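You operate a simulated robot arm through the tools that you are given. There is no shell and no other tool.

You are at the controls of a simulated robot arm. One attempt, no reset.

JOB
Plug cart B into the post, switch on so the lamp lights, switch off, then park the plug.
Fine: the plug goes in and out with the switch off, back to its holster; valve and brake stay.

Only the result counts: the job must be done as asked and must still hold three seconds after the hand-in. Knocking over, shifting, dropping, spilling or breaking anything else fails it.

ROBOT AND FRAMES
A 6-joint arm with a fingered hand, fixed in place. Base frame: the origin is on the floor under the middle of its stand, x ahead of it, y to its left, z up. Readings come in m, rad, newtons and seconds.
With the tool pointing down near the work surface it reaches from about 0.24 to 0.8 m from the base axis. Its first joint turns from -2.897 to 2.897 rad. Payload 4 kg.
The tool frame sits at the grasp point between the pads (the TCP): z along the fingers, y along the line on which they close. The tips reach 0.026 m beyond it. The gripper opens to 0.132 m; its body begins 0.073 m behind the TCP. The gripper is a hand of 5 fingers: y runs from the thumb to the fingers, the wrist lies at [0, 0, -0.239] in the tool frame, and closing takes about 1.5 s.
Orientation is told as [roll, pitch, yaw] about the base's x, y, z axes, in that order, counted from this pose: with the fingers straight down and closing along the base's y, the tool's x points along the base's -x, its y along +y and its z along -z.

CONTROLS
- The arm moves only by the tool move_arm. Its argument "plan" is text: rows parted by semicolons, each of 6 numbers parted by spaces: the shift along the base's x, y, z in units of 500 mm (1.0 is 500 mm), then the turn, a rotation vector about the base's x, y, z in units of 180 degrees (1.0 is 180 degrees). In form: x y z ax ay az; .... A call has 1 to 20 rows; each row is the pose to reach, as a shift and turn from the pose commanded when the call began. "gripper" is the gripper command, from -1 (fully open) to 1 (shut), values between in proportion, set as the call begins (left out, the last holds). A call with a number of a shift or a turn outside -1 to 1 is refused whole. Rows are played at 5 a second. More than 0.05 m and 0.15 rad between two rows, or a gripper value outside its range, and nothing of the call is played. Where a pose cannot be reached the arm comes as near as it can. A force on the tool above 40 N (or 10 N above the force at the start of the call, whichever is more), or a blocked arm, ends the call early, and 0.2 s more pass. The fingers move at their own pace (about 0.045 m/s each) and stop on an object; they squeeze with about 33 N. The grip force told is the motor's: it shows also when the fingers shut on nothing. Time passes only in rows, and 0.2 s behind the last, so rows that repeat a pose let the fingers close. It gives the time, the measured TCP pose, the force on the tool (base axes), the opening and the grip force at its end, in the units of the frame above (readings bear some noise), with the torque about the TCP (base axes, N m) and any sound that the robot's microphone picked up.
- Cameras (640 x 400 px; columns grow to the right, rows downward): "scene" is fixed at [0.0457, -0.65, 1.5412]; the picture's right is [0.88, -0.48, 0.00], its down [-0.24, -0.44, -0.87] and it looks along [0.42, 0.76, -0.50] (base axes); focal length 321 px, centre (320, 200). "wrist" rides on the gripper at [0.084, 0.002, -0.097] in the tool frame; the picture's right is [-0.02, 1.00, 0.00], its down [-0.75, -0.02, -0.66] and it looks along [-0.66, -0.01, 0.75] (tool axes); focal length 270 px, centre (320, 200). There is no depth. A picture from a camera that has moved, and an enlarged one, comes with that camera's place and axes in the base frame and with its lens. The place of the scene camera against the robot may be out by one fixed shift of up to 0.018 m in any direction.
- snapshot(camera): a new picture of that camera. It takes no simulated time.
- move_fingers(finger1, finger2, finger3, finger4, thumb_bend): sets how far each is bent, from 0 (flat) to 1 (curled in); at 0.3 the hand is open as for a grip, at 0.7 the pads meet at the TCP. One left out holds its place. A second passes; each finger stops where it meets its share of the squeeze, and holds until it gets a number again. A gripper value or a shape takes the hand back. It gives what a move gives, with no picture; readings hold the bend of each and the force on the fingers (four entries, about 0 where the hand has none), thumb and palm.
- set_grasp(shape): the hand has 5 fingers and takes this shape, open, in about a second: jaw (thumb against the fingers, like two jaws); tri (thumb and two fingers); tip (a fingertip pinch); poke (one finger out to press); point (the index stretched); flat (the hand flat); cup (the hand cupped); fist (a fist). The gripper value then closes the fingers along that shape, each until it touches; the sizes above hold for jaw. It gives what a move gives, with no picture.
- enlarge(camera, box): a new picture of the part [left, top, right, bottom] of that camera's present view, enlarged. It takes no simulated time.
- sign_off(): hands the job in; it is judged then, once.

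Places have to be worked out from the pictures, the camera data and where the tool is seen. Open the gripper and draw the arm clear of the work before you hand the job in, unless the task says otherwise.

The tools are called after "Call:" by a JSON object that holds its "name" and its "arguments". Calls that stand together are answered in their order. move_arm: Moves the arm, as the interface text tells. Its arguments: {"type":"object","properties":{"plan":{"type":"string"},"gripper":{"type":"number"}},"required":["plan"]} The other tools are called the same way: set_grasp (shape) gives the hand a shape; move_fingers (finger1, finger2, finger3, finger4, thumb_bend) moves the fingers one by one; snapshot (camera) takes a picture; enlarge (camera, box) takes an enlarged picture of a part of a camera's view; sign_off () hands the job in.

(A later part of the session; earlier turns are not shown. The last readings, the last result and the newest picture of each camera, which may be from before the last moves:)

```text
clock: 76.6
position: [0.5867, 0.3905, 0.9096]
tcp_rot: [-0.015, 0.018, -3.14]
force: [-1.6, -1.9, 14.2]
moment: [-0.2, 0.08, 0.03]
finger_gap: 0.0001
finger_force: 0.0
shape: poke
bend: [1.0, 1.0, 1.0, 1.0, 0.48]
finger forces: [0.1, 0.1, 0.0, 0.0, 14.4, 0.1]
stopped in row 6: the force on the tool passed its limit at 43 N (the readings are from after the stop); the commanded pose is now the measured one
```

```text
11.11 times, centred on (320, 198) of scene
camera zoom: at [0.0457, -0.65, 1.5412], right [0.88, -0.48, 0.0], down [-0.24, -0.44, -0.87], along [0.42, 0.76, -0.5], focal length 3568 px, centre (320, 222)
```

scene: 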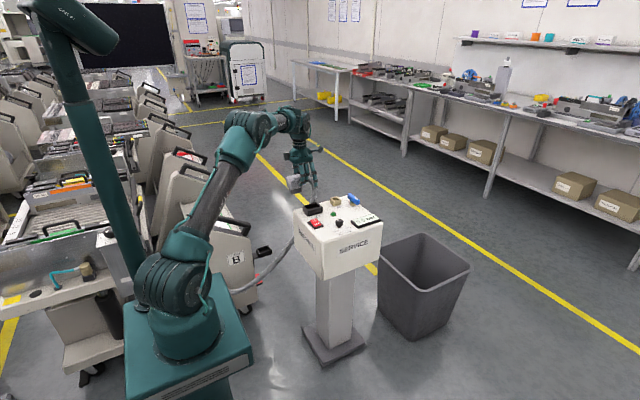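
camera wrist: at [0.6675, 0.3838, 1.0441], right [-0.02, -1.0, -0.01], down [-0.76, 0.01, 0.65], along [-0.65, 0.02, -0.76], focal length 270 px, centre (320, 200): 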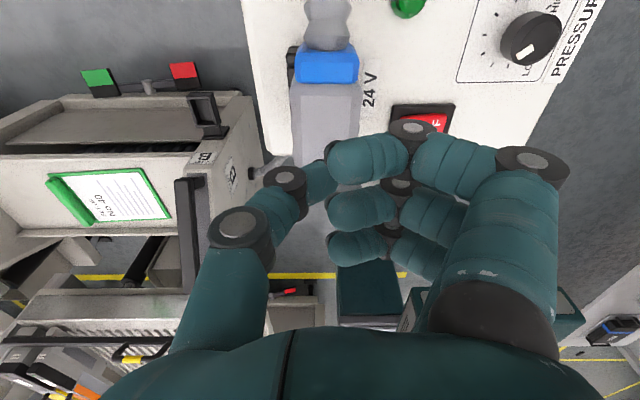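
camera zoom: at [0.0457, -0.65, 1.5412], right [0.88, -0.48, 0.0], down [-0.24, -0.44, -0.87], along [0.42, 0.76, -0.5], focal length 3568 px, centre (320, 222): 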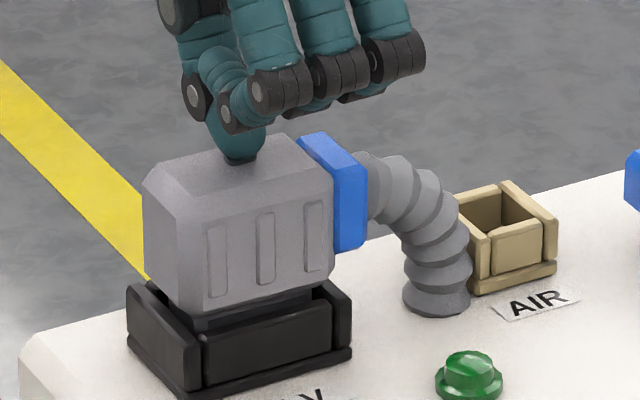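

The plug didn't move under 43 N, and comparing wall heights it now sits at least as deep as it did in the holster, so I judge it seated. I'll rise and move above the switch (about (0.557, 0.297)) to look at it.

Call:
{"name": "move_arm", "arguments": {"plan": "0 0 0.03 0 0 0; 0 0 0.08 0 0 0; -0.02 -0.05 0.1 0 0 0; -0.04 -0.1 0.1 0 0 0; -0.06 -0.16 0.1 0 0 0; -0.06 -0.16 0.1 0 0 0"}}

Call:
{"name": "snapshot", "arguments": {"camera": "wrist"}}

Call:
{"name": "enlarge", "arguments": {"camera": "scene", "box": [290, 165, 350, 235]}}

```text
clock: 78.0
position: [0.5583, 0.3092, 0.9556]
tcp_rot: [-0.012, 0.017, -3.138]
force: [0.6, -0.5, -0.9]
moment: [-0.02, -0.07, -0.01]
finger_gap: 0.0004
finger_force: 0.0
shape: poke
bend: [1.0, 1.0, 1.0, 1.0, 0.47]
finger forces: [0.0, 0.0, 0.0, 0.0, 0.0, 0.0]
```

```text
taken
camera wrist: at [0.6409, 0.3078, 1.0544], right [-0.02, -1.0, -0.01], down [-0.76, 0.01, 0.65], along [-0.65, 0.02, -0.76], focal length 270 px, centre (320, 200)
```

wrist: 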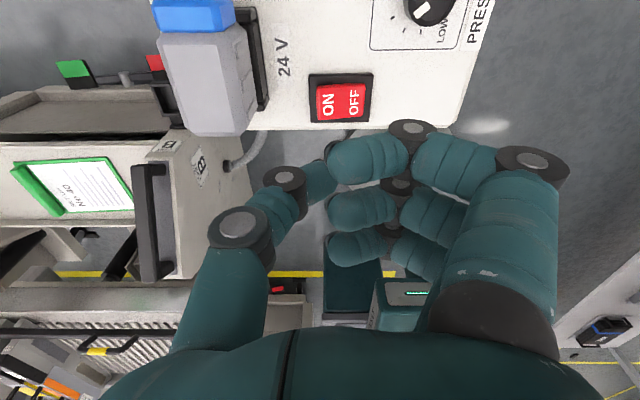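

```text
5.71 times, centred on (320, 200) of scene
camera zoom: at [0.0457, -0.65, 1.5412], right [0.88, -0.48, 0.0], down [-0.24, -0.44, -0.87], along [0.42, 0.76, -0.5], focal length 1835 px, centre (320, 200)
```

zoom: 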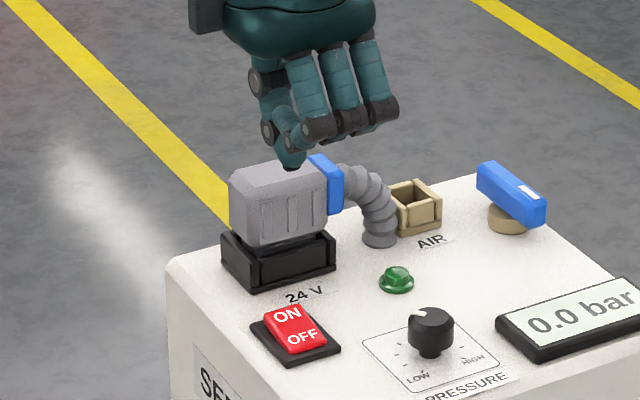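

The switch is clearly visible. I'll enlarge it to fix its position and see which side is pressed.

Call:
{"name": "enlarge", "arguments": {"camera": "wrist", "box": [280, 55, 400, 135]}}

Call:
{"name": "enlarge", "arguments": {"camera": "scene", "box": [298, 212, 330, 236]}}

```text
5.00 times, centred on (340, 95) of wrist
camera zoom: at [0.6409, 0.3078, 1.0544], right [-0.02, -1.0, -0.01], down [-0.76, 0.01, 0.65], along [-0.65, 0.02, -0.76], focal length 1351 px, centre (220, 725)
```

zoom: 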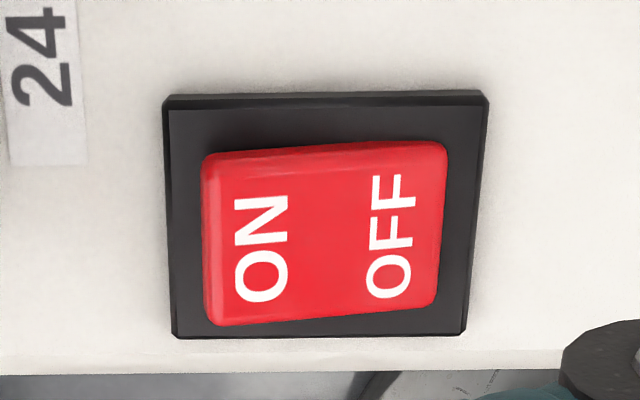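

```text
16.00 times, centred on (314, 224) of scene
camera zoom: at [0.0457, -0.65, 1.5412], right [0.88, -0.48, 0.0], down [-0.24, -0.44, -0.87], along [0.42, 0.76, -0.5], focal length 5139 px, centre (416, -184)
```

zoom: 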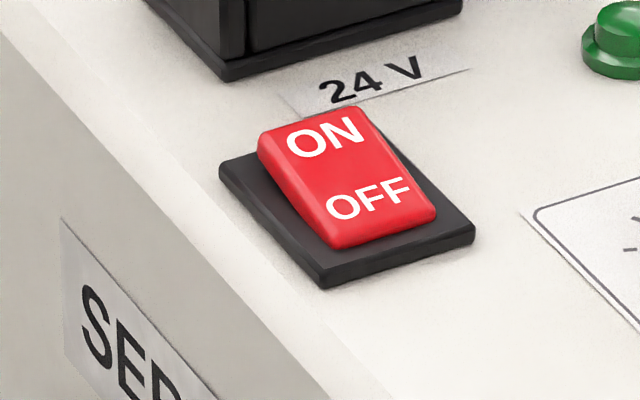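

The ON half (+y side) is raised, so it's OFF now; the ON half's centre is about (0.547, 0.306) and OFF's about (0.547, 0.280). I'll zoom on the poking tip to know its exact offset from the TCP.

Call:
{"name": "enlarge", "arguments": {"camera": "wrist", "box": [250, 120, 410, 220]}}

Call:
{"name": "enlarge", "arguments": {"camera": "scene", "box": [302, 175, 334, 199]}}

```text
4.00 times, centred on (330, 170) of wrist
camera zoom: at [0.6409, 0.3078, 1.0544], right [-0.02, -1.0, -0.01], down [-0.76, 0.01, 0.65], along [-0.65, 0.02, -0.76], focal length 1081 px, centre (280, 320)
```

zoom: 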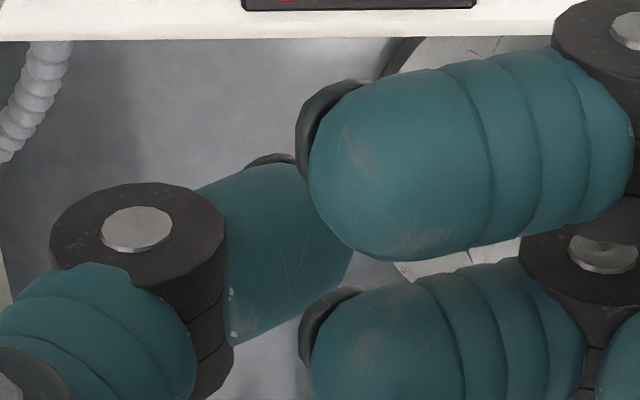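

```text
16.00 times, centred on (318, 187) of scene
camera zoom: at [0.0457, -0.65, 1.5412], right [0.88, -0.48, 0.0], down [-0.24, -0.44, -0.87], along [0.42, 0.76, -0.5], focal length 5139 px, centre (352, 408)
```

zoom: 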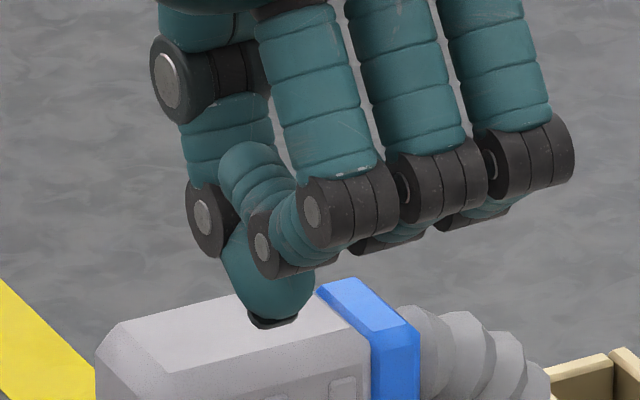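

The poking thumb would come close to the socket's wall at this yaw. I'll turn the hand +90° (to yaw −90°) here, where it's clear, so the thumb reaches in from the free −x side.

Call:
{"name": "move_arm", "arguments": {"plan": "0 0 0 0 0 0.0417; 0 0 0 0 0 0.0833; 0 0 0 0 0 0.125; 0 0 0 0 0 0.1667; 0 0 0 0 0 0.2083; 0 0 0 0 0 0.25; 0 0 0 0 0 0.2917; 0 0 0 0 0 0.3333; 0 0 0 0 0 0.375; 0 0 0 0 0 0.4167; 0 0 0 0 0 0.4583; 0 0 0 0 0 0.5; 0 0 0 0 0 0.5"}}

Call:
{"name": "snapshot", "arguments": {"camera": "wrist"}}

Call:
{"name": "enlarge", "arguments": {"camera": "scene", "box": [280, 155, 360, 245]}}

```text
clock: 80.8
position: [0.5556, 0.3094, 0.9574]
tcp_rot: [-0.012, 0.016, -1.568]
force: [0.4, 0.2, -0.8]
moment: [0.03, -0.01, 0.02]
finger_gap: 0.0001
finger_force: 0.0
shape: poke
bend: [1.0, 1.0, 1.0, 1.0, 0.47]
finger forces: [0.0, 0.1, 0.0, 0.0, 0.0, 0.0]
```

```text
taken
camera wrist: at [0.559, 0.3925, 1.0568], right [1.0, -0.02, -0.01], down [-0.01, -0.76, 0.65], along [-0.02, -0.65, -0.76], focal length 270 px, centre (320, 200)
```

wrist: 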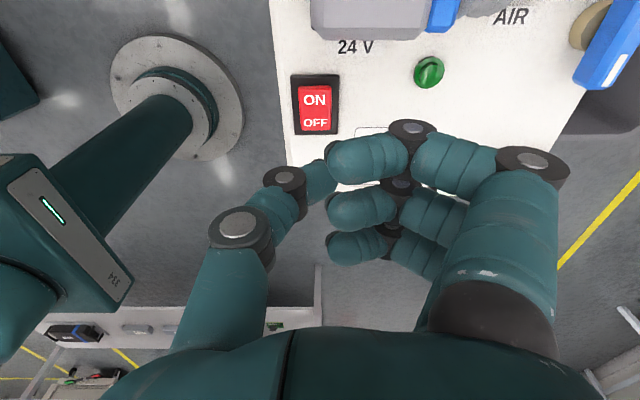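

```text
4.44 times, centred on (320, 200) of scene
camera zoom: at [0.0457, -0.65, 1.5412], right [0.88, -0.48, 0.0], down [-0.24, -0.44, -0.87], along [0.42, 0.76, -0.5], focal length 1427 px, centre (320, 200)
```

zoom: 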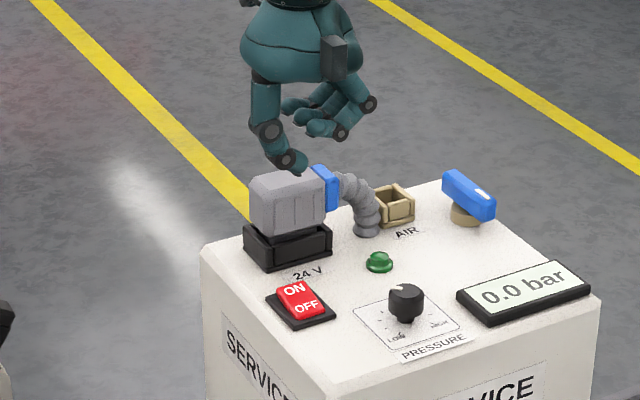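

At yaw −90° the thumb reaches from the −x side and the switch is visible with ON at about (0.549, 0.304). I'll lower the tip to about 25 mm above the rocker's ON half and check.

Call:
{"name": "move_arm", "arguments": {"plan": "-0.008 -0.007 -0.03 0 0 0; -0.017 -0.014 -0.08 0 0 0; -0.017 -0.014 -0.13 0 0 0; -0.017 -0.014 -0.18 0 0 0; -0.017 -0.014 -0.18 0 0 0"}}

Call:
{"name": "snapshot", "arguments": {"camera": "wrist"}}

Call:
{"name": "enlarge", "arguments": {"camera": "scene", "box": [290, 185, 346, 227]}}

```text
clock: 82.0
position: [0.548, 0.3039, 0.8687]
tcp_rot: [-0.011, 0.016, -1.569]
force: [0.0, -0.7, 0.1]
moment: [0.04, 0.0, 0.01]
finger_gap: 0.0001
finger_force: 0.1
shape: poke
bend: [1.0, 1.0, 1.0, 1.0, 0.47]
finger forces: [0.1, 0.0, 0.1, 0.1, 0.0, 0.0]
```

```text
taken
camera wrist: at [0.5509, 0.3866, 0.9671], right [1.0, -0.02, -0.01], down [-0.01, -0.76, 0.65], along [-0.02, -0.65, -0.76], focal length 270 px, centre (320, 200)
```

wrist: 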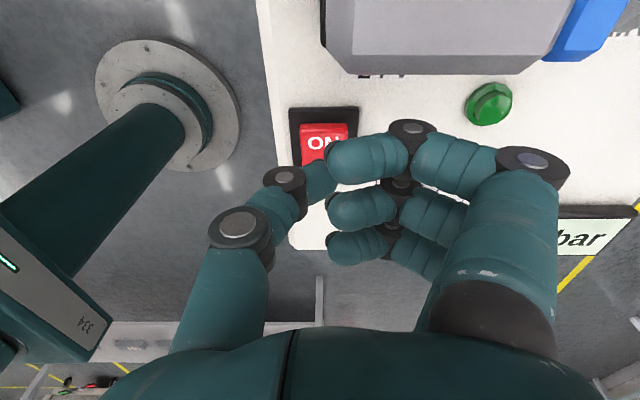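

```text
9.52 times, centred on (318, 206) of scene
camera zoom: at [0.0457, -0.65, 1.5412], right [0.88, -0.48, 0.0], down [-0.24, -0.44, -0.87], along [0.42, 0.76, -0.5], focal length 3059 px, centre (339, 143)
```

zoom: 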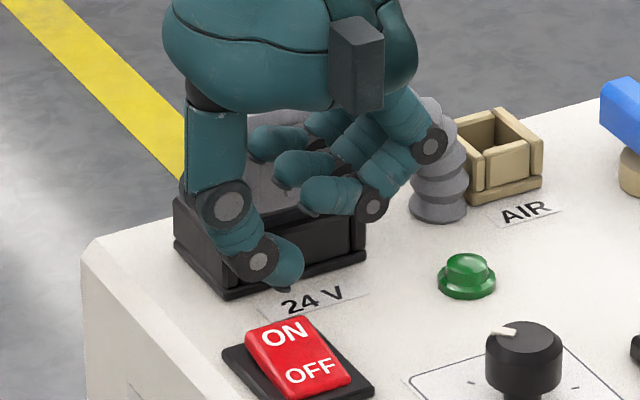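

The tip stands above the rocker near its ON half. I'll shift 3 mm toward +y to be surely on ON, and press down in small steps, listening for a click.

Call:
{"name": "move_arm", "arguments": {"plan": "0.002 0.006 -0.02 0 0 0; 0.002 0.006 -0.04 0 0 0; 0.002 0.006 -0.05 0 0 0; 0.002 0.006 -0.056 0 0 0; 0.002 0.006 -0.06 0 0 0; 0.002 0.006 -0.064 0 0 0; 0.002 0.006 -0.068 0 0 0; 0.002 0.006 -0.072 0 0 0; 0.002 0.006 -0.072 0 0 0"}}

Call:
{"name": "enlarge", "arguments": {"camera": "scene", "box": [290, 185, 346, 227]}}

```text
clock: 83.5
position: [0.55, 0.3077, 0.8385]
tcp_rot: [-0.007, 0.02, -1.565]
force: [-1.4, 0.4, 14.1]
moment: [-0.05, -0.05, 0.01]
finger_gap: 0.0
finger_force: 0.1
shape: poke
bend: [1.0, 1.0, 1.0, 1.0, 0.48]
finger forces: [0.1, 0.0, 0.1, 0.1, 13.8, 0.0]
stopped in row 7: the force on the tool passed its limit at 42 N (the readings are from after the stop); the commanded pose is now the measured one
```

```text
9.52 times, centred on (318, 206) of scene
camera zoom: at [0.0457, -0.65, 1.5412], right [0.88, -0.48, 0.0], down [-0.24, -0.44, -0.87], along [0.42, 0.76, -0.5], focal length 3059 px, centre (339, 143)
```

zoom: 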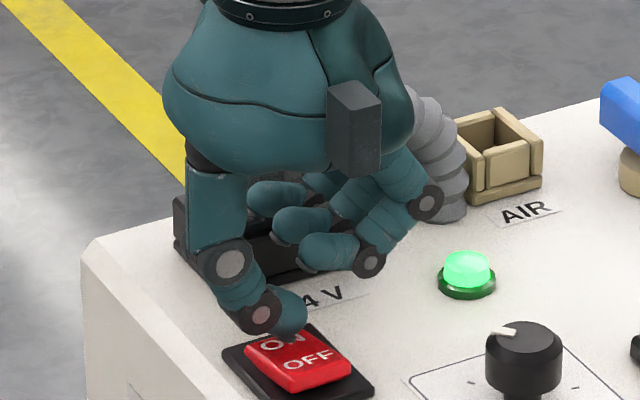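

The lamp is lit bright green: the plug is properly in and the switch is ON. I'll raise the tip and check that the lamp stays lit.

Call:
{"name": "move_arm", "arguments": {"plan": "0 0 0.02 0 0 0; 0 0 0.05 0 0 0; 0 0 0.08 0 0 0; 0 0 0.08 0 0 0; 0 0 0.08 0 0 0; 0 0 0.08 0 0 0"}}

Call:
{"name": "enlarge", "arguments": {"camera": "scene", "box": [290, 185, 346, 227]}}

Call:
{"name": "snapshot", "arguments": {"camera": "wrist"}}

```text
clock: 84.9
position: [0.5504, 0.3071, 0.8786]
tcp_rot: [-0.011, 0.017, -1.567]
force: [-1.2, -0.3, 0.2]
moment: [0.01, 0.0, 0.0]
finger_gap: 0.0
finger_force: 0.0
shape: poke
bend: [1.0, 1.0, 1.0, 1.0, 0.47]
finger forces: [0.1, 0.0, 0.0, 0.1, 0.0, 0.1]
```

```text
9.52 times, centred on (318, 206) of scene
camera zoom: at [0.0457, -0.65, 1.5412], right [0.88, -0.48, 0.0], down [-0.24, -0.44, -0.87], along [0.42, 0.76, -0.5], focal length 3059 px, centre (339, 143)
```

zoom: 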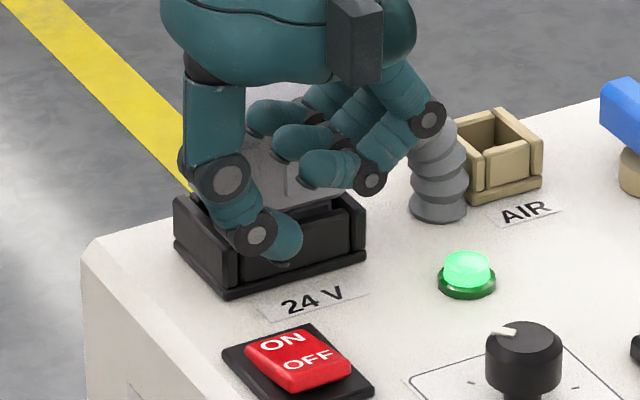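

```text
taken
camera wrist: at [0.5524, 0.391, 0.9769], right [1.0, -0.02, -0.01], down [-0.01, -0.76, 0.64], along [-0.02, -0.64, -0.76], focal length 270 px, centre (320, 200)
```

wrist: 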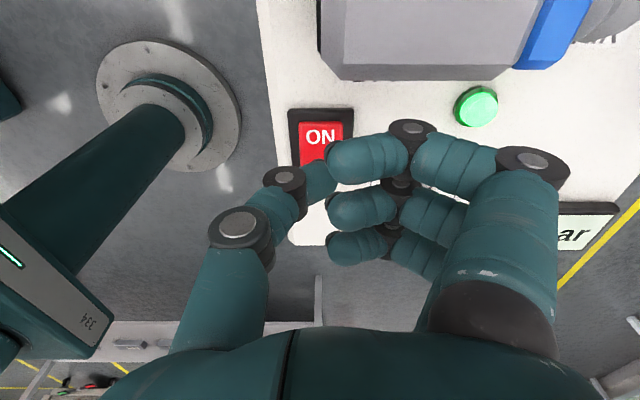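

The lamp stays lit with the tip withdrawn. Now for OFF: I'll move 27 mm toward −y, over the raised OFF half, and check before pressing.

Call:
{"name": "move_arm", "arguments": {"plan": "0 -0.027 0 0 0 0; 0 -0.054 0 0 0 0; 0 -0.054 -0.02 0 0 0; 0 -0.054 -0.04 0 0 0; 0 -0.054 -0.04 0 0 0"}}

Call:
{"name": "enlarge", "arguments": {"camera": "scene", "box": [290, 190, 346, 232]}}

```text
clock: 86.1
position: [0.5499, 0.2804, 0.8569]
tcp_rot: [-0.007, 0.017, -1.568]
force: [-0.2, 0.0, 0.4]
moment: [0.01, 0.0, -0.03]
finger_gap: 0.0
finger_force: 0.0
shape: poke
bend: [1.0, 1.0, 1.0, 1.0, 0.47]
finger forces: [0.0, 0.0, 0.0, 0.0, 0.1, 0.0]
```

```text
9.52 times, centred on (318, 211) of scene
camera zoom: at [0.0457, -0.65, 1.5412], right [0.88, -0.48, 0.0], down [-0.24, -0.44, -0.87], along [0.42, 0.76, -0.5], focal length 3059 px, centre (339, 95)
```

zoom: 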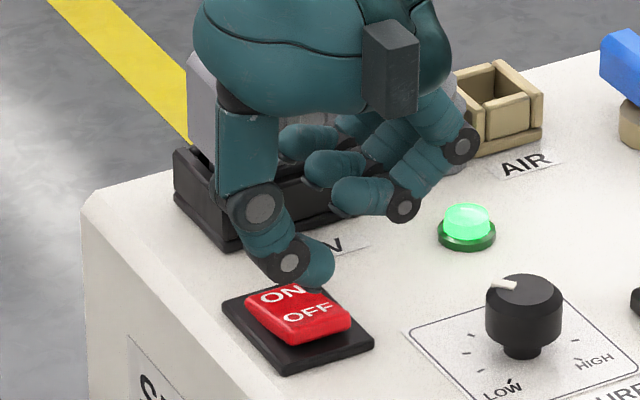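

The tip is right above the OFF half. I press down in small steps.

Call:
{"name": "move_arm", "arguments": {"plan": "0 0 -0.015 0 0 0; 0 0 -0.025 0 0 0; 0 0 -0.031 0 0 0; 0 0 -0.036 0 0 0; 0 0 -0.04 0 0 0; 0 0 -0.044 0 0 0; 0 0 -0.048 0 0 0; 0 0 -0.048 0 0 0"}}

Call:
{"name": "enlarge", "arguments": {"camera": "scene", "box": [290, 190, 346, 232]}}

```text
clock: 87.5
position: [0.5501, 0.2801, 0.8394]
tcp_rot: [-0.007, 0.02, -1.565]
force: [-2.9, -4.3, 14.6]
moment: [0.02, 0.06, 0.01]
finger_gap: 0.0
finger_force: 0.0
shape: poke
bend: [1.0, 1.0, 1.0, 1.0, 0.47]
finger forces: [0.1, 0.1, 0.0, 0.0, 15.6, 0.1]
stopped in row 6: the force on the tool passed its limit at 43 N (the readings are from after the stop); the commanded pose is now the measured one
```

```text
9.52 times, centred on (318, 211) of scene
camera zoom: at [0.0457, -0.65, 1.5412], right [0.88, -0.48, 0.0], down [-0.24, -0.44, -0.87], along [0.42, 0.76, -0.5], focal length 3059 px, centre (339, 95)
```

zoom: 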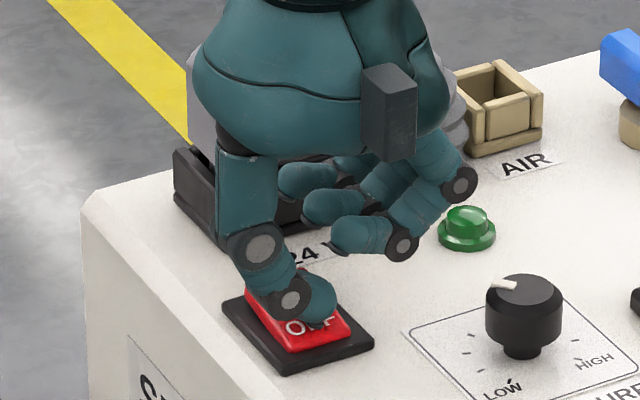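

The lamp went out, so the switch is OFF again. I'll raise the hand well clear and turn back to yaw 180° for taking the plug.

Call:
{"name": "move_arm", "arguments": {"plan": "0 0 0.06 0 0 0; 0 0 0.14 0 0 0; 0 0 0.22 0 0 0; 0.01 0.01 0.28 0 0 -0.0417; 0.02 0.02 0.32 0 0 -0.0833; 0.03 0.03 0.32 0 0 -0.125; 0.04 0.04 0.32 0 0 -0.1667; 0.05 0.05 0.32 0 0 -0.2083; 0.06 0.06 0.32 0 0 -0.25; 0.07 0.07 0.32 0 0 -0.2917; 0.08 0.08 0.32 0 0 -0.3333; 0.09 0.09 0.32 0 0 -0.375; 0.1 0.1 0.32 0 0 -0.4167; 0.11 0.11 0.32 0 0 -0.4583; 0.12 0.12 0.32 0 0 -0.5; 0.12 0.12 0.32 0 0 -0.5"}}

Call:
{"name": "set_grasp", "arguments": {"shape": "jaw"}}

Call:
{"name": "snapshot", "arguments": {"camera": "wrist"}}

Call:
{"name": "enlarge", "arguments": {"camera": "scene", "box": [296, 186, 344, 228]}}

```text
clock: 90.9
position: [0.6107, 0.3406, 0.9988]
tcp_rot: [-0.009, 0.022, -3.137]
force: [-0.2, -0.7, 0.3]
moment: [-0.02, 0.0, 0.03]
finger_gap: 0.0
finger_force: 0.0
shape: poke
bend: [1.0, 1.0, 1.0, 1.0, 0.47]
finger forces: [0.0, 0.1, 0.0, 0.0, 0.1, 0.0]
```

```text
clock: 91.8
position: [0.6104, 0.3393, 0.9982]
tcp_rot: [-0.01, 0.019, -3.137]
force: [-0.3, -0.7, -0.4]
moment: [-0.01, 0.04, 0.02]
finger_gap: 0.1318
finger_force: 0.0
shape: jaw
bend: [0.3, 0.3, 0.3, 0.3, 0.3]
finger forces: [0.1, 0.0, 0.1, 0.1, 0.0, 0.1]
```

```text
taken
camera wrist: at [0.6926, 0.3379, 1.0976], right [-0.02, -1.0, -0.01], down [-0.77, 0.01, 0.64], along [-0.64, 0.02, -0.77], focal length 270 px, centre (320, 200)
```

wrist: 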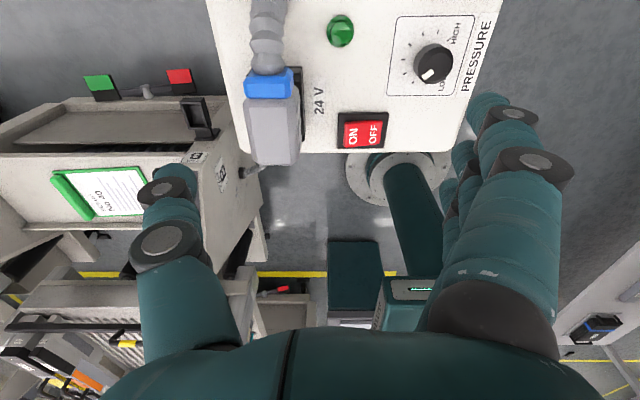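

```text
9.52 times, centred on (320, 207) of scene
camera zoom: at [0.0457, -0.65, 1.5412], right [0.88, -0.48, 0.0], down [-0.24, -0.44, -0.87], along [0.42, 0.76, -0.5], focal length 3059 px, centre (320, 133)
```

zoom: 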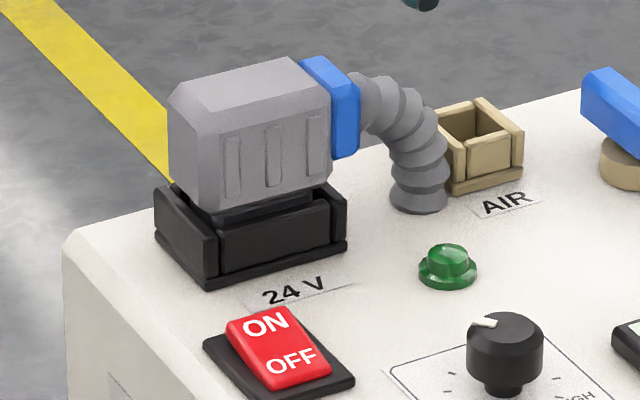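

The lamp is out, the rocker shows OFF pressed, and the plug stands upright in the socket. I'll measure the plug's top face for the new grasp.

Call:
{"name": "enlarge", "arguments": {"camera": "wrist", "box": [210, 40, 340, 180]}}

```text
2.86 times, centred on (275, 110) of wrist
camera zoom: at [0.6926, 0.3379, 1.0976], right [-0.02, -1.0, -0.01], down [-0.77, 0.01, 0.64], along [-0.64, 0.02, -0.77], focal length 772 px, centre (449, 457)
```

zoom: 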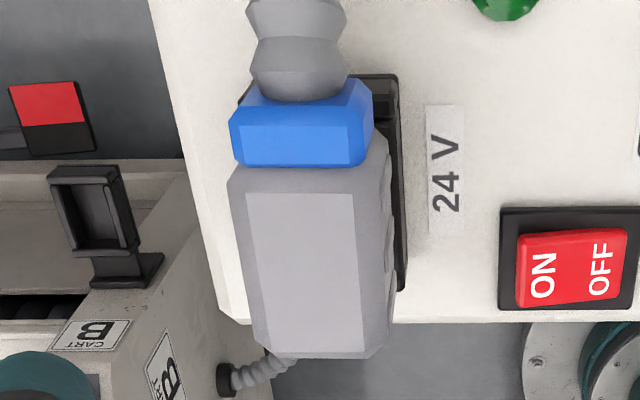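

The plug's top centre is at (0.585, 0.385, 0.882), nearly square. For the holster the hand must sit about 22 mm toward +x of the plug's centre, so I'll line up at (0.607, 0.385) and descend to z≈0.869 around it.

Call:
{"name": "move_arm", "arguments": {"plan": "-0.002 0.045 -0.02 -0.0015 0.003 -0.004; -0.007 0.09 -0.06 -0.003 0.0064 -0.008; -0.007 0.091 -0.12 -0.003 0.0064 -0.008; -0.007 0.091 -0.18 -0.003 0.0064 -0.008; -0.007 0.091 -0.22 -0.003 0.0064 -0.008; -0.007 0.091 -0.22 -0.003 0.0064 -0.008"}}

Call:
{"name": "snapshot", "arguments": {"camera": "wrist"}}

Call:
{"name": "enlarge", "arguments": {"camera": "scene", "box": [290, 176, 346, 218]}}

```text
clock: 93.2
position: [0.6074, 0.3867, 0.8864]
tcp_rot: [0.0, -0.002, 3.121]
force: [-0.2, 0.1, -0.6]
moment: [0.0, 0.01, -0.01]
finger_gap: 0.1319
finger_force: 0.1
shape: jaw
bend: [0.3, 0.3, 0.3, 0.3, 0.3]
finger forces: [0.1, 0.0, 0.0, 0.0, 0.0, 0.0]
```

```text
taken
camera wrist: at [0.6917, 0.3836, 0.9837], right [-0.04, -1.0, 0.0], down [-0.75, 0.03, 0.66], along [-0.66, 0.03, -0.75], focal length 270 px, centre (320, 200)
```

wrist: 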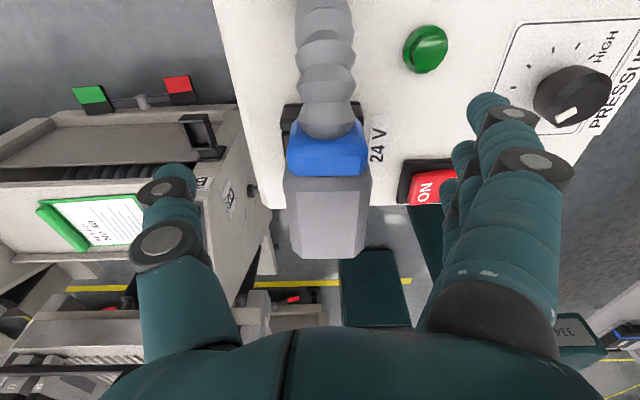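

```text
9.52 times, centred on (318, 197) of scene
camera zoom: at [0.0457, -0.65, 1.5412], right [0.88, -0.48, 0.0], down [-0.24, -0.44, -0.87], along [0.42, 0.76, -0.5], focal length 3059 px, centre (339, 229)
```

zoom: 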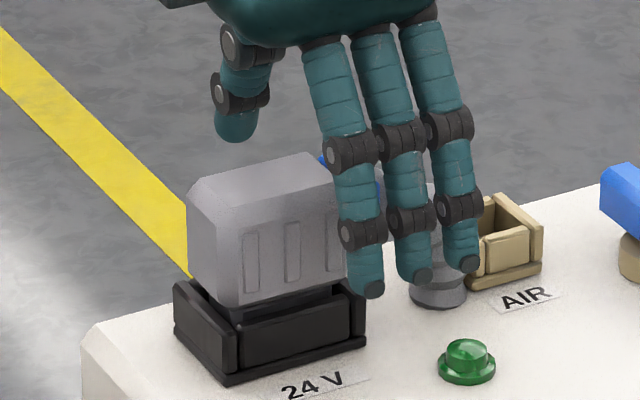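

The hand is around the plug with clear space on both sides. I'll adjust slightly (x +1 mm, y −1.5 mm) and descend to the grip height z≈0.869.

Call:
{"name": "move_arm", "arguments": {"plan": "0.002 -0.003 -0.01 0 0 0; 0.002 -0.003 -0.025 0 0 0; 0.002 -0.003 -0.036 0 0 0; 0.002 -0.003 -0.036 0 0 0"}}

Call:
{"name": "enlarge", "arguments": {"camera": "scene", "box": [290, 176, 346, 218]}}

Call:
{"name": "enlarge", "arguments": {"camera": "wrist", "box": [250, 100, 410, 300]}}

```text
clock: 94.2
position: [0.6075, 0.3843, 0.8699]
tcp_rot: [-0.001, -0.002, 3.122]
force: [-0.1, -0.9, 0.6]
moment: [0.0, -0.01, -0.02]
finger_gap: 0.132
finger_force: 0.1
shape: jaw
bend: [0.3, 0.3, 0.3, 0.3, 0.3]
finger forces: [0.0, 0.0, 0.0, 0.0, 0.0, 0.1]
```

```text
9.52 times, centred on (318, 197) of scene
camera zoom: at [0.0457, -0.65, 1.5412], right [0.88, -0.48, 0.0], down [-0.24, -0.44, -0.87], along [0.42, 0.76, -0.5], focal length 3059 px, centre (339, 229)
```

zoom: 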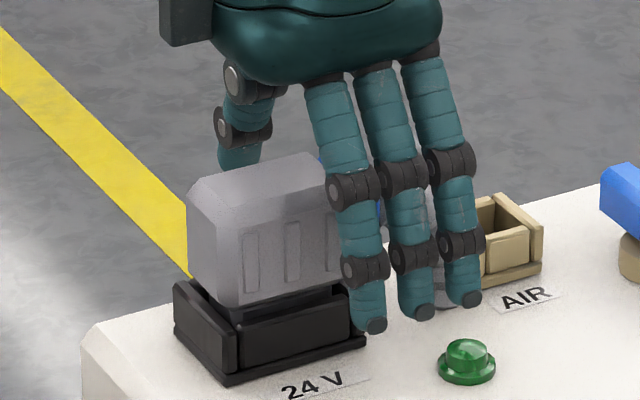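

```text
2.00 times, centred on (330, 200) of wrist
camera zoom: at [0.6918, 0.3814, 0.9672], right [-0.04, -1.0, 0.0], down [-0.75, 0.03, 0.66], along [-0.66, 0.03, -0.75], focal length 541 px, centre (300, 200)
```

zoom: 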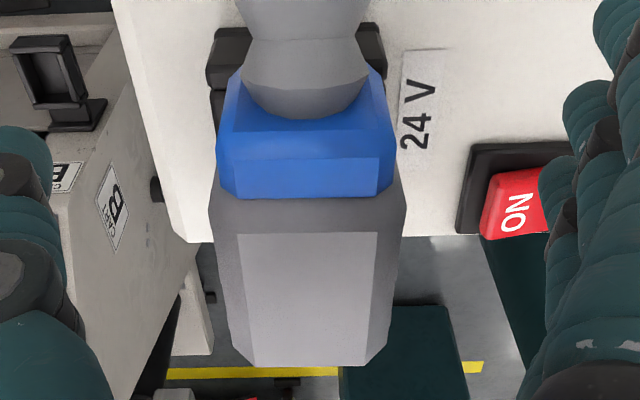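

Plug centred between thumb and fingers, no contact. I close fingers 2 and 3 with the thumb, which should oppose each other evenly.

Call:
{"name": "move_fingers", "arguments": {"finger2": 0.7, "finger3": 0.7, "thumb_bend": 0.7}}

Call:
{"name": "enlarge", "arguments": {"camera": "scene", "box": [290, 176, 346, 218]}}

Call:
{"name": "snapshot", "arguments": {"camera": "wrist"}}

```text
clock: 95.2
position: [0.6065, 0.3842, 0.8692]
tcp_rot: [0.002, -0.002, 3.121]
force: [-0.5, 0.0, -0.5]
moment: [-0.02, 0.01, -0.02]
finger_gap: 0.093
finger_force: 18.7
shape: fingers
bend: [0.3, 0.62, 0.58, 0.3, 0.63]
finger forces: [0.0, 11.9, 9.3, 0.0, 16.0, 0.0]
```

```text
9.52 times, centred on (318, 197) of scene
camera zoom: at [0.0457, -0.65, 1.5412], right [0.88, -0.48, 0.0], down [-0.24, -0.44, -0.87], along [0.42, 0.76, -0.5], focal length 3059 px, centre (339, 229)
```

zoom: 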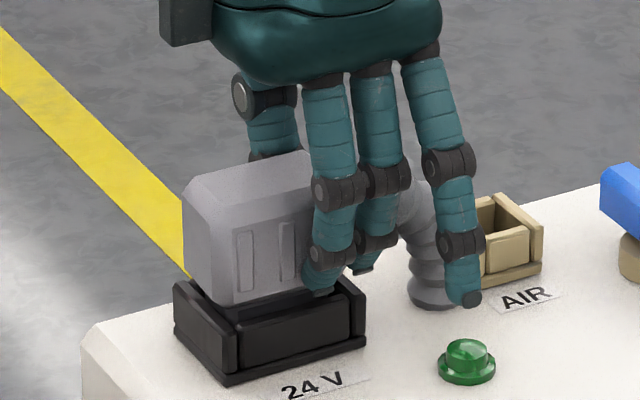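

```text
taken
camera wrist: at [0.6918, 0.3814, 0.9671], right [-0.04, -1.0, 0.0], down [-0.75, 0.03, 0.66], along [-0.66, 0.03, -0.75], focal length 270 px, centre (320, 200)
```

wrist: 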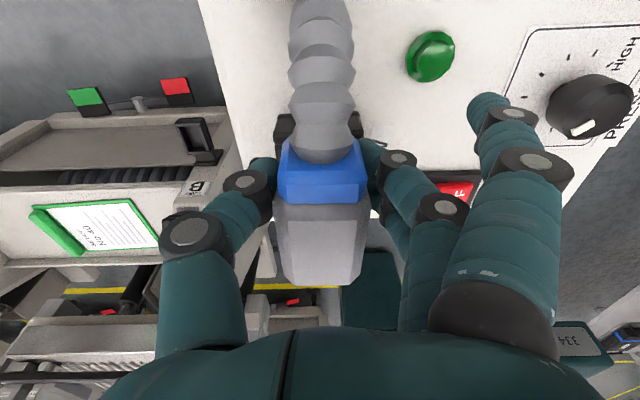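

The grip is balanced (12 + 9 N against 16 N) with no side load on the arm. I'll pull the plug straight up slowly.

Call:
{"name": "move_arm", "arguments": {"plan": "0 0 0.008 0 0 0; 0 0 0.018 0 0 0; 0 0 0.03 0 0 0; 0 0 0.042 0 0 0; 0 0 0.042 0 0 0"}}

Call:
{"name": "enlarge", "arguments": {"camera": "scene", "box": [290, 176, 346, 218]}}

Call:
{"name": "enlarge", "arguments": {"camera": "wrist", "box": [250, 100, 410, 300]}}

```text
clock: 96.4
position: [0.6069, 0.3846, 0.892]
tcp_rot: [0.001, 0.0, 3.121]
force: [0.0, -1.0, -1.6]
moment: [-0.11, -0.09, 0.04]
finger_gap: 0.0928
finger_force: 16.8
shape: fingers
bend: [0.3, 0.62, 0.58, 0.3, 0.63]
finger forces: [0.0, 8.8, 9.5, 0.1, 14.9, 0.0]
```

```text
9.52 times, centred on (318, 197) of scene
camera zoom: at [0.0457, -0.65, 1.5412], right [0.88, -0.48, 0.0], down [-0.24, -0.44, -0.87], along [0.42, 0.76, -0.5], focal length 3059 px, centre (339, 229)
```

zoom: 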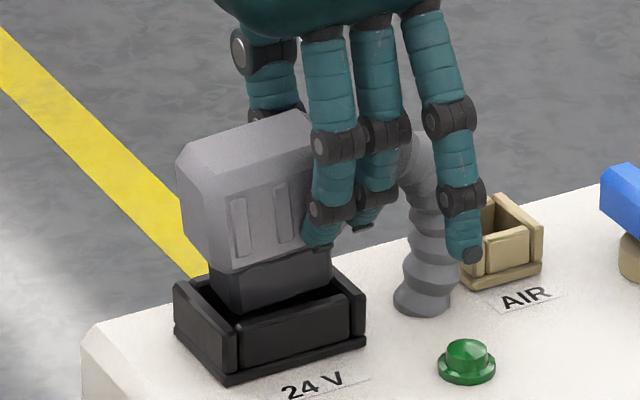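

```text
2.00 times, centred on (330, 200) of wrist
camera zoom: at [0.6918, 0.3818, 0.989], right [-0.04, -1.0, 0.0], down [-0.75, 0.03, 0.66], along [-0.66, 0.03, -0.75], focal length 541 px, centre (300, 200)
```

zoom: 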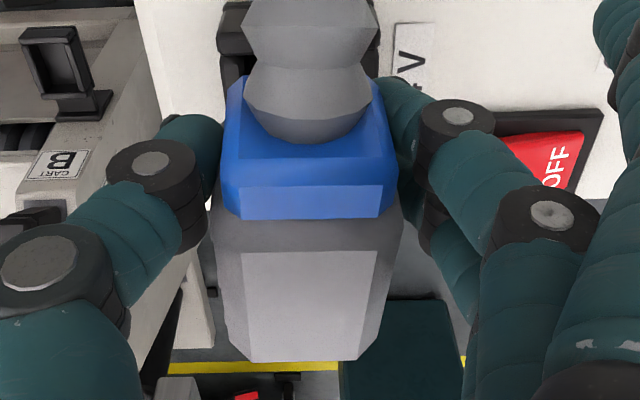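

The plug comes up, but its −x end droops about 6° in this grip, and the holster needs a nearly vertical hand. I'll lower it back into the socket, and re-grip with the hand pre-tilted so that it ends up vertical when the plug is level.

Call:
{"name": "move_arm", "arguments": {"plan": "0 0 -0.008 0 0 0; 0 0 -0.016 0 0 0; 0 0 -0.024 0 0 0; 0 0 -0.032 0 0 0; 0 0 -0.036 0 0 0; 0 0 -0.036 0 0 0"}}

Call:
{"name": "enlarge", "arguments": {"camera": "scene", "box": [290, 176, 346, 218]}}

```text
clock: 97.8
position: [0.6071, 0.3849, 0.8716]
tcp_rot: [0.0, -0.001, 3.12]
force: [2.9, -0.6, -2.1]
moment: [-0.12, -0.03, 0.05]
finger_gap: 0.0932
finger_force: 17.8
shape: fingers
bend: [0.3, 0.62, 0.58, 0.3, 0.63]
finger forces: [0.1, 10.0, 9.2, 0.1, 15.9, 0.0]
```

```text
9.52 times, centred on (318, 197) of scene
camera zoom: at [0.0457, -0.65, 1.5412], right [0.88, -0.48, 0.0], down [-0.24, -0.44, -0.87], along [0.42, 0.76, -0.5], focal length 3059 px, centre (339, 229)
```

zoom: 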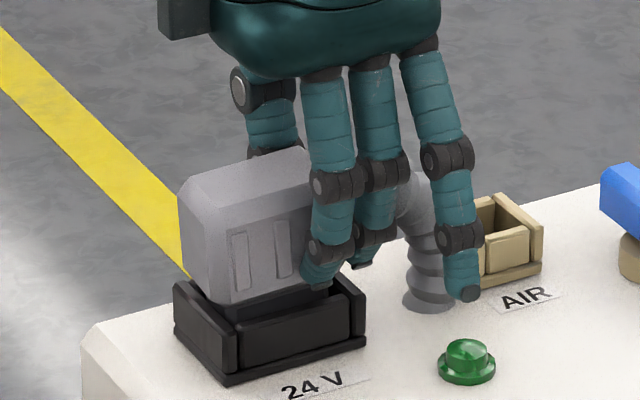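

It slid back in without resistance. I'll lower the last 3 mm and release.

Call:
{"name": "move_arm", "arguments": {"plan": "0 0 -0.003 0 0 0; 0 0 -0.006 0 0 0; 0 0 -0.006 0 0 0"}}

Call:
{"name": "move_fingers", "arguments": {"finger2": 0.4, "finger3": 0.4, "thumb_bend": 0.4}}

Call:
{"name": "enlarge", "arguments": {"camera": "scene", "box": [290, 176, 346, 218]}}

Call:
{"name": "enlarge", "arguments": {"camera": "wrist", "box": [250, 100, 410, 300]}}

```text
clock: 98.6
position: [0.607, 0.3851, 0.8702]
tcp_rot: [0.0, -0.001, 3.121]
force: [1.8, -0.3, 2.4]
moment: [-0.1, 0.05, 0.04]
finger_gap: 0.0931
finger_force: 18.1
shape: fingers
bend: [0.3, 0.62, 0.59, 0.3, 0.63]
finger forces: [0.0, 9.5, 10.4, 0.1, 16.4, 0.0]
```

```text
clock: 99.6
position: [0.607, 0.3855, 0.8694]
tcp_rot: [0.0, -0.001, 3.122]
force: [0.2, -0.1, 0.0]
moment: [-0.04, -0.04, 0.02]
finger_gap: 0.1221
finger_force: 0.0
shape: fingers
bend: [0.3, 0.4, 0.4, 0.3, 0.4]
finger forces: [0.0, 0.0, 0.1, 0.0, 0.0, 0.0]
```

```text
9.52 times, centred on (318, 197) of scene
camera zoom: at [0.0457, -0.65, 1.5412], right [0.88, -0.48, 0.0], down [-0.24, -0.44, -0.87], along [0.42, 0.76, -0.5], focal length 3059 px, centre (339, 229)
```

zoom: 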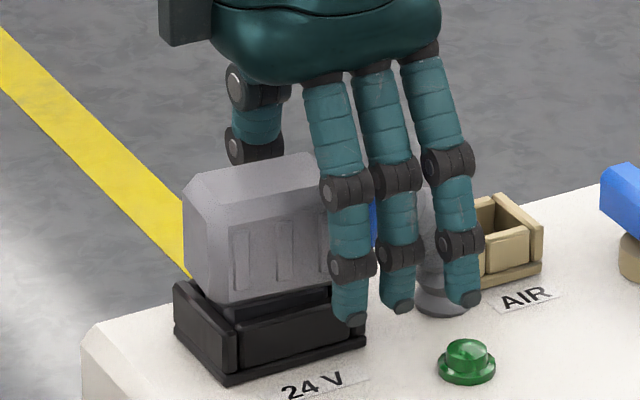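

```text
2.00 times, centred on (330, 200) of wrist
camera zoom: at [0.6916, 0.3818, 0.9672], right [-0.04, -1.0, 0.0], down [-0.75, 0.03, 0.66], along [-0.66, 0.03, -0.75], focal length 541 px, centre (300, 200)
```

zoom: 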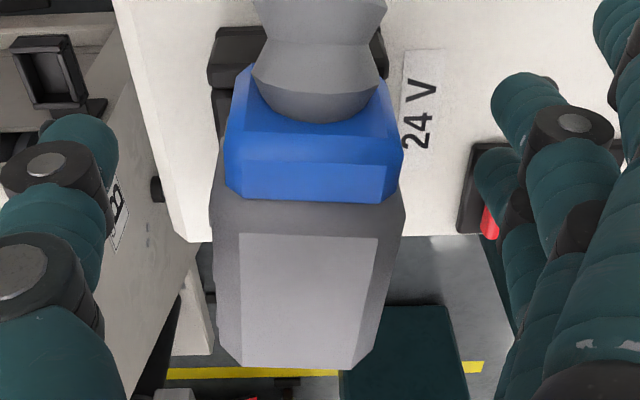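

The plug is back in its seat, upright and free. I'll lean the hand 4° toward −x, then close fingers 2–4 and the thumb, so that after the expected droop the hand will be vertical.

Call:
{"name": "move_arm", "arguments": {"plan": "0.001 -0.001 -0.002 0 -0.011 0; 0.002 -0.001 -0.002 0 -0.0222 0; 0.002 -0.001 -0.002 0 -0.0222 0"}}

Call:
{"name": "move_fingers", "arguments": {"finger2": 0.7, "finger3": 0.7, "finger4": 0.7, "thumb_bend": 0.7}}

Call:
{"name": "enlarge", "arguments": {"camera": "scene", "box": [290, 176, 346, 218]}}

Call:
{"name": "enlarge", "arguments": {"camera": "wrist", "box": [250, 100, 410, 300]}}

```text
clock: 100.4
position: [0.6079, 0.383, 0.8697]
tcp_rot: [0.0, 0.071, 3.123]
force: [-0.1, 0.5, 0.1]
moment: [-0.04, -0.02, 0.03]
finger_gap: 0.1223
finger_force: 0.0
shape: fingers
bend: [0.3, 0.4, 0.4, 0.3, 0.4]
finger forces: [0.1, 0.1, 0.1, 0.1, 0.0, 0.1]
```

```text
clock: 101.4
position: [0.6084, 0.3826, 0.8703]
tcp_rot: [0.0, 0.067, 3.12]
force: [2.1, -7.4, -0.6]
moment: [-0.23, -0.02, 0.35]
finger_gap: 0.0926
finger_force: 19.1
shape: fingers
bend: [0.3, 0.66, 0.59, 0.6, 0.63]
finger forces: [0.1, 4.5, 10.6, 8.6, 15.1, 0.0]
```

```text
9.52 times, centred on (318, 197) of scene
camera zoom: at [0.0457, -0.65, 1.5412], right [0.88, -0.48, 0.0], down [-0.24, -0.44, -0.87], along [0.42, 0.76, -0.5], focal length 3059 px, centre (339, 229)
```

zoom: 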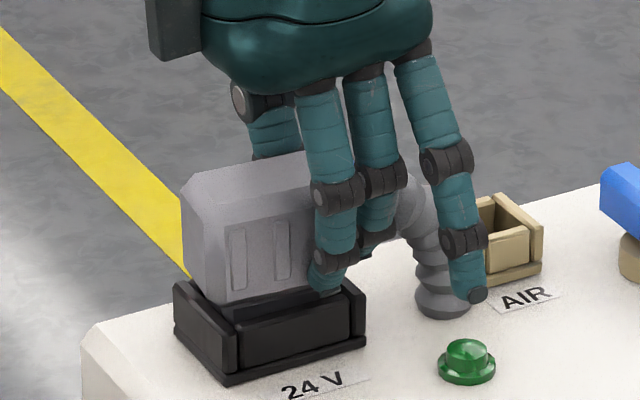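

```text
2.00 times, centred on (330, 200) of wrist
camera zoom: at [0.6857, 0.3803, 0.9728], right [-0.04, -1.0, 0.0], down [-0.8, 0.03, 0.61], along [-0.6, 0.03, -0.8], focal length 541 px, centre (300, 200)
```

zoom: 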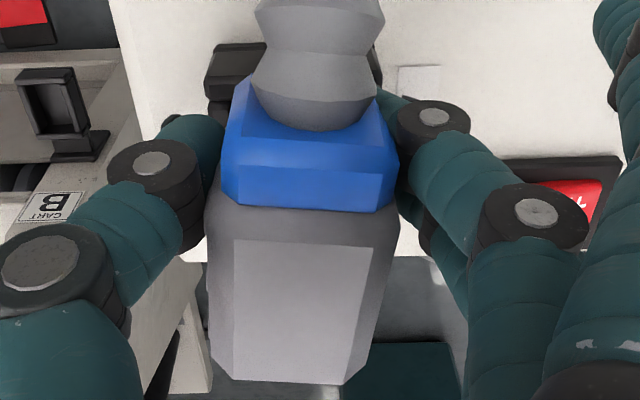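

Gripped, with about 7 N of side load toward −y. I'll relax that with a 1.5 mm shift and lift the plug slowly 22 mm.

Call:
{"name": "move_arm", "arguments": {"plan": "0 -0.003 0.004 0 0 0; 0 -0.003 0.014 0 0 0; 0 -0.003 0.026 0 0 0; 0 -0.003 0.038 0 0 0; 0 -0.003 0.044 0 0 0; 0 -0.003 0.044 0 0 0"}}

Call:
{"name": "enlarge", "arguments": {"camera": "scene", "box": [290, 176, 346, 218]}}

Call:
{"name": "enlarge", "arguments": {"camera": "wrist", "box": [250, 100, 410, 300]}}

```text
clock: 102.8
position: [0.6078, 0.382, 0.8911]
tcp_rot: [-0.002, 0.07, 3.121]
force: [1.1, -1.7, -2.8]
moment: [-0.05, -0.03, 0.02]
finger_gap: 0.0933
finger_force: 17.6
shape: fingers
bend: [0.3, 0.68, 0.59, 0.6, 0.63]
finger forces: [0.0, 2.2, 8.9, 7.2, 16.9, 0.1]
```

```text
9.52 times, centred on (318, 197) of scene
camera zoom: at [0.0457, -0.65, 1.5412], right [0.88, -0.48, 0.0], down [-0.24, -0.44, -0.87], along [0.42, 0.76, -0.5], focal length 3059 px, centre (339, 229)
```

zoom: 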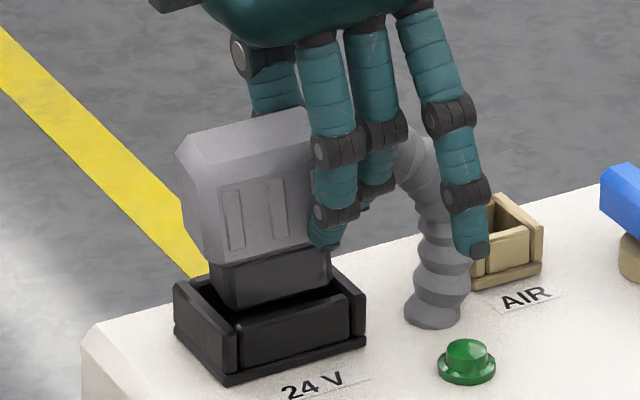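

```text
2.00 times, centred on (330, 200) of wrist
camera zoom: at [0.6852, 0.3786, 0.9956], right [-0.04, -1.0, 0.0], down [-0.8, 0.03, 0.6], along [-0.6, 0.03, -0.8], focal length 541 px, centre (300, 200)
```

zoom: 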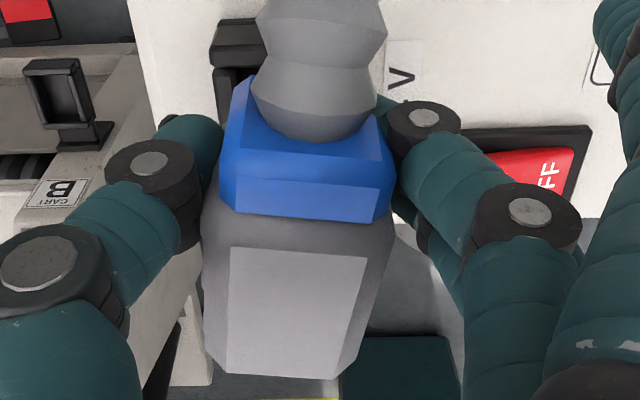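

The plug is out nearly all the way; it has yawed about −8° and its −x end droops again. I'll lift it fully clear and measure with high zoom.

Call:
{"name": "move_arm", "arguments": {"plan": "0 0 0.02 0 0 0; 0 0 0.05 0 0 0; 0 0 0.09 0 0 0; 0 0 0.11 0 0 0; 0 0 0.11 0 0 0"}}

Call:
{"name": "enlarge", "arguments": {"camera": "scene", "box": [300, 172, 332, 196]}}

Call:
{"name": "enlarge", "arguments": {"camera": "wrist", "box": [250, 120, 400, 300]}}

```text
clock: 104.0
position: [0.6072, 0.3813, 0.9469]
tcp_rot: [0.0, 0.068, 3.124]
force: [0.3, 0.5, -3.4]
moment: [-0.01, -0.05, 0.0]
finger_gap: 0.0935
finger_force: 18.3
shape: fingers
bend: [0.3, 0.68, 0.59, 0.61, 0.63]
finger forces: [0.1, 2.0, 8.9, 7.2, 17.5, 0.1]
```

```text
16.00 times, centred on (316, 184) of scene
camera zoom: at [0.0457, -0.65, 1.5412], right [0.88, -0.48, 0.0], down [-0.24, -0.44, -0.87], along [0.42, 0.76, -0.5], focal length 5139 px, centre (384, 456)
```

zoom: 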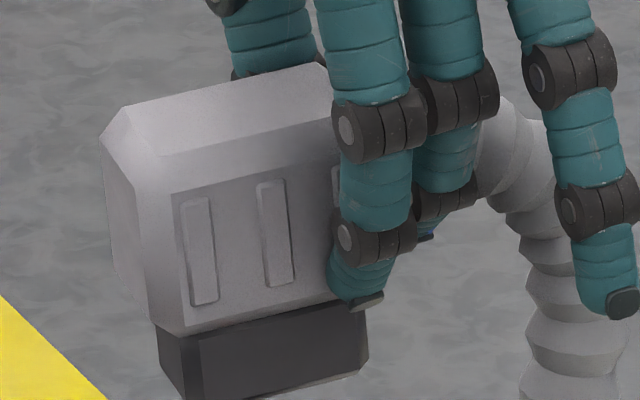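

```text
2.22 times, centred on (325, 210) of wrist
camera zoom: at [0.6845, 0.3788, 1.0499], right [-0.04, -1.0, 0.0], down [-0.8, 0.03, 0.61], along [-0.6, 0.03, -0.8], focal length 601 px, centre (309, 178)
```

zoom: 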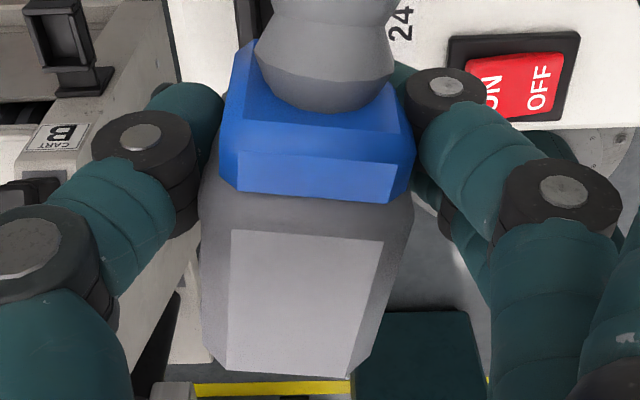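

The plug is clear of the socket with the switch off. I'll carry it back toward the holster on cart B, turning the hand +8° in yaw and +5° in pitch on the way to square it up, and stop well above.

Call:
{"name": "move_arm", "arguments": {"plan": "-0.03 0.08 0 0 0.004 0.006; -0.062 0.16 0 0 0.008 0.012; -0.096 0.237 0 0 0.012 0.018; -0.13 0.286 -0.049 0 0.016 0.024; -0.164 0.335 -0.098 0 0.02 0.03; -0.198 0.384 -0.147 0 0.024 0.036; -0.232 0.433 -0.196 0 0.028 0.0444; -0.266 0.482 -0.245 0 0.028 0.0444; -0.301 0.531 -0.294 0 0.028 0.0444; -0.301 0.531 -0.294 0 0.028 0.0444"}}

Call:
{"name": "snapshot", "arguments": {"camera": "wrist"}}

Call:
{"name": "enlarge", "arguments": {"camera": "scene", "box": [240, 170, 320, 270]}}

```text
clock: 106.2
position: [0.4557, 0.6452, 0.7952]
tcp_rot: [-0.005, -0.019, -3.021]
force: [-0.3, 0.7, -2.1]
moment: [-0.03, -0.07, 0.01]
finger_gap: 0.0936
finger_force: 17.5
shape: fingers
bend: [0.3, 0.68, 0.59, 0.61, 0.63]
finger forces: [0.0, 1.6, 9.0, 7.0, 17.3, 0.0]
```

```text
taken
camera wrist: at [0.5418, 0.6549, 0.8916], right [0.1, -1.0, 0.0], down [-0.74, -0.08, 0.67], along [-0.67, -0.06, -0.74], focal length 270 px, centre (320, 200)
```

wrist: 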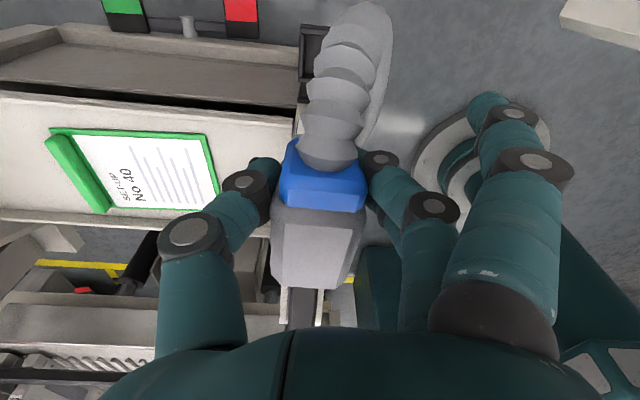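

```text
4.00 times, centred on (280, 220) of scene
camera zoom: at [0.0457, -0.65, 1.5412], right [0.88, -0.48, 0.0], down [-0.24, -0.44, -0.87], along [0.42, 0.76, -0.5], focal length 1285 px, centre (480, 120)
```

zoom: 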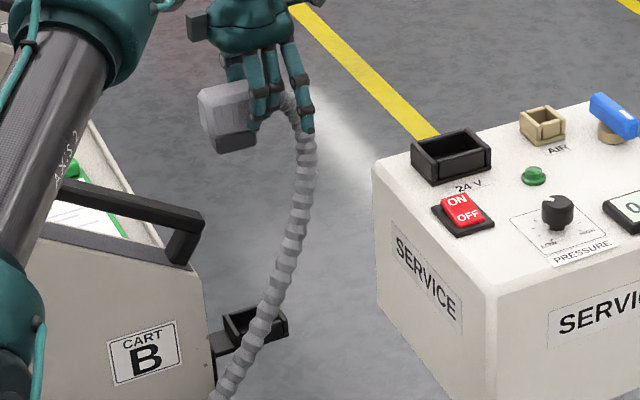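

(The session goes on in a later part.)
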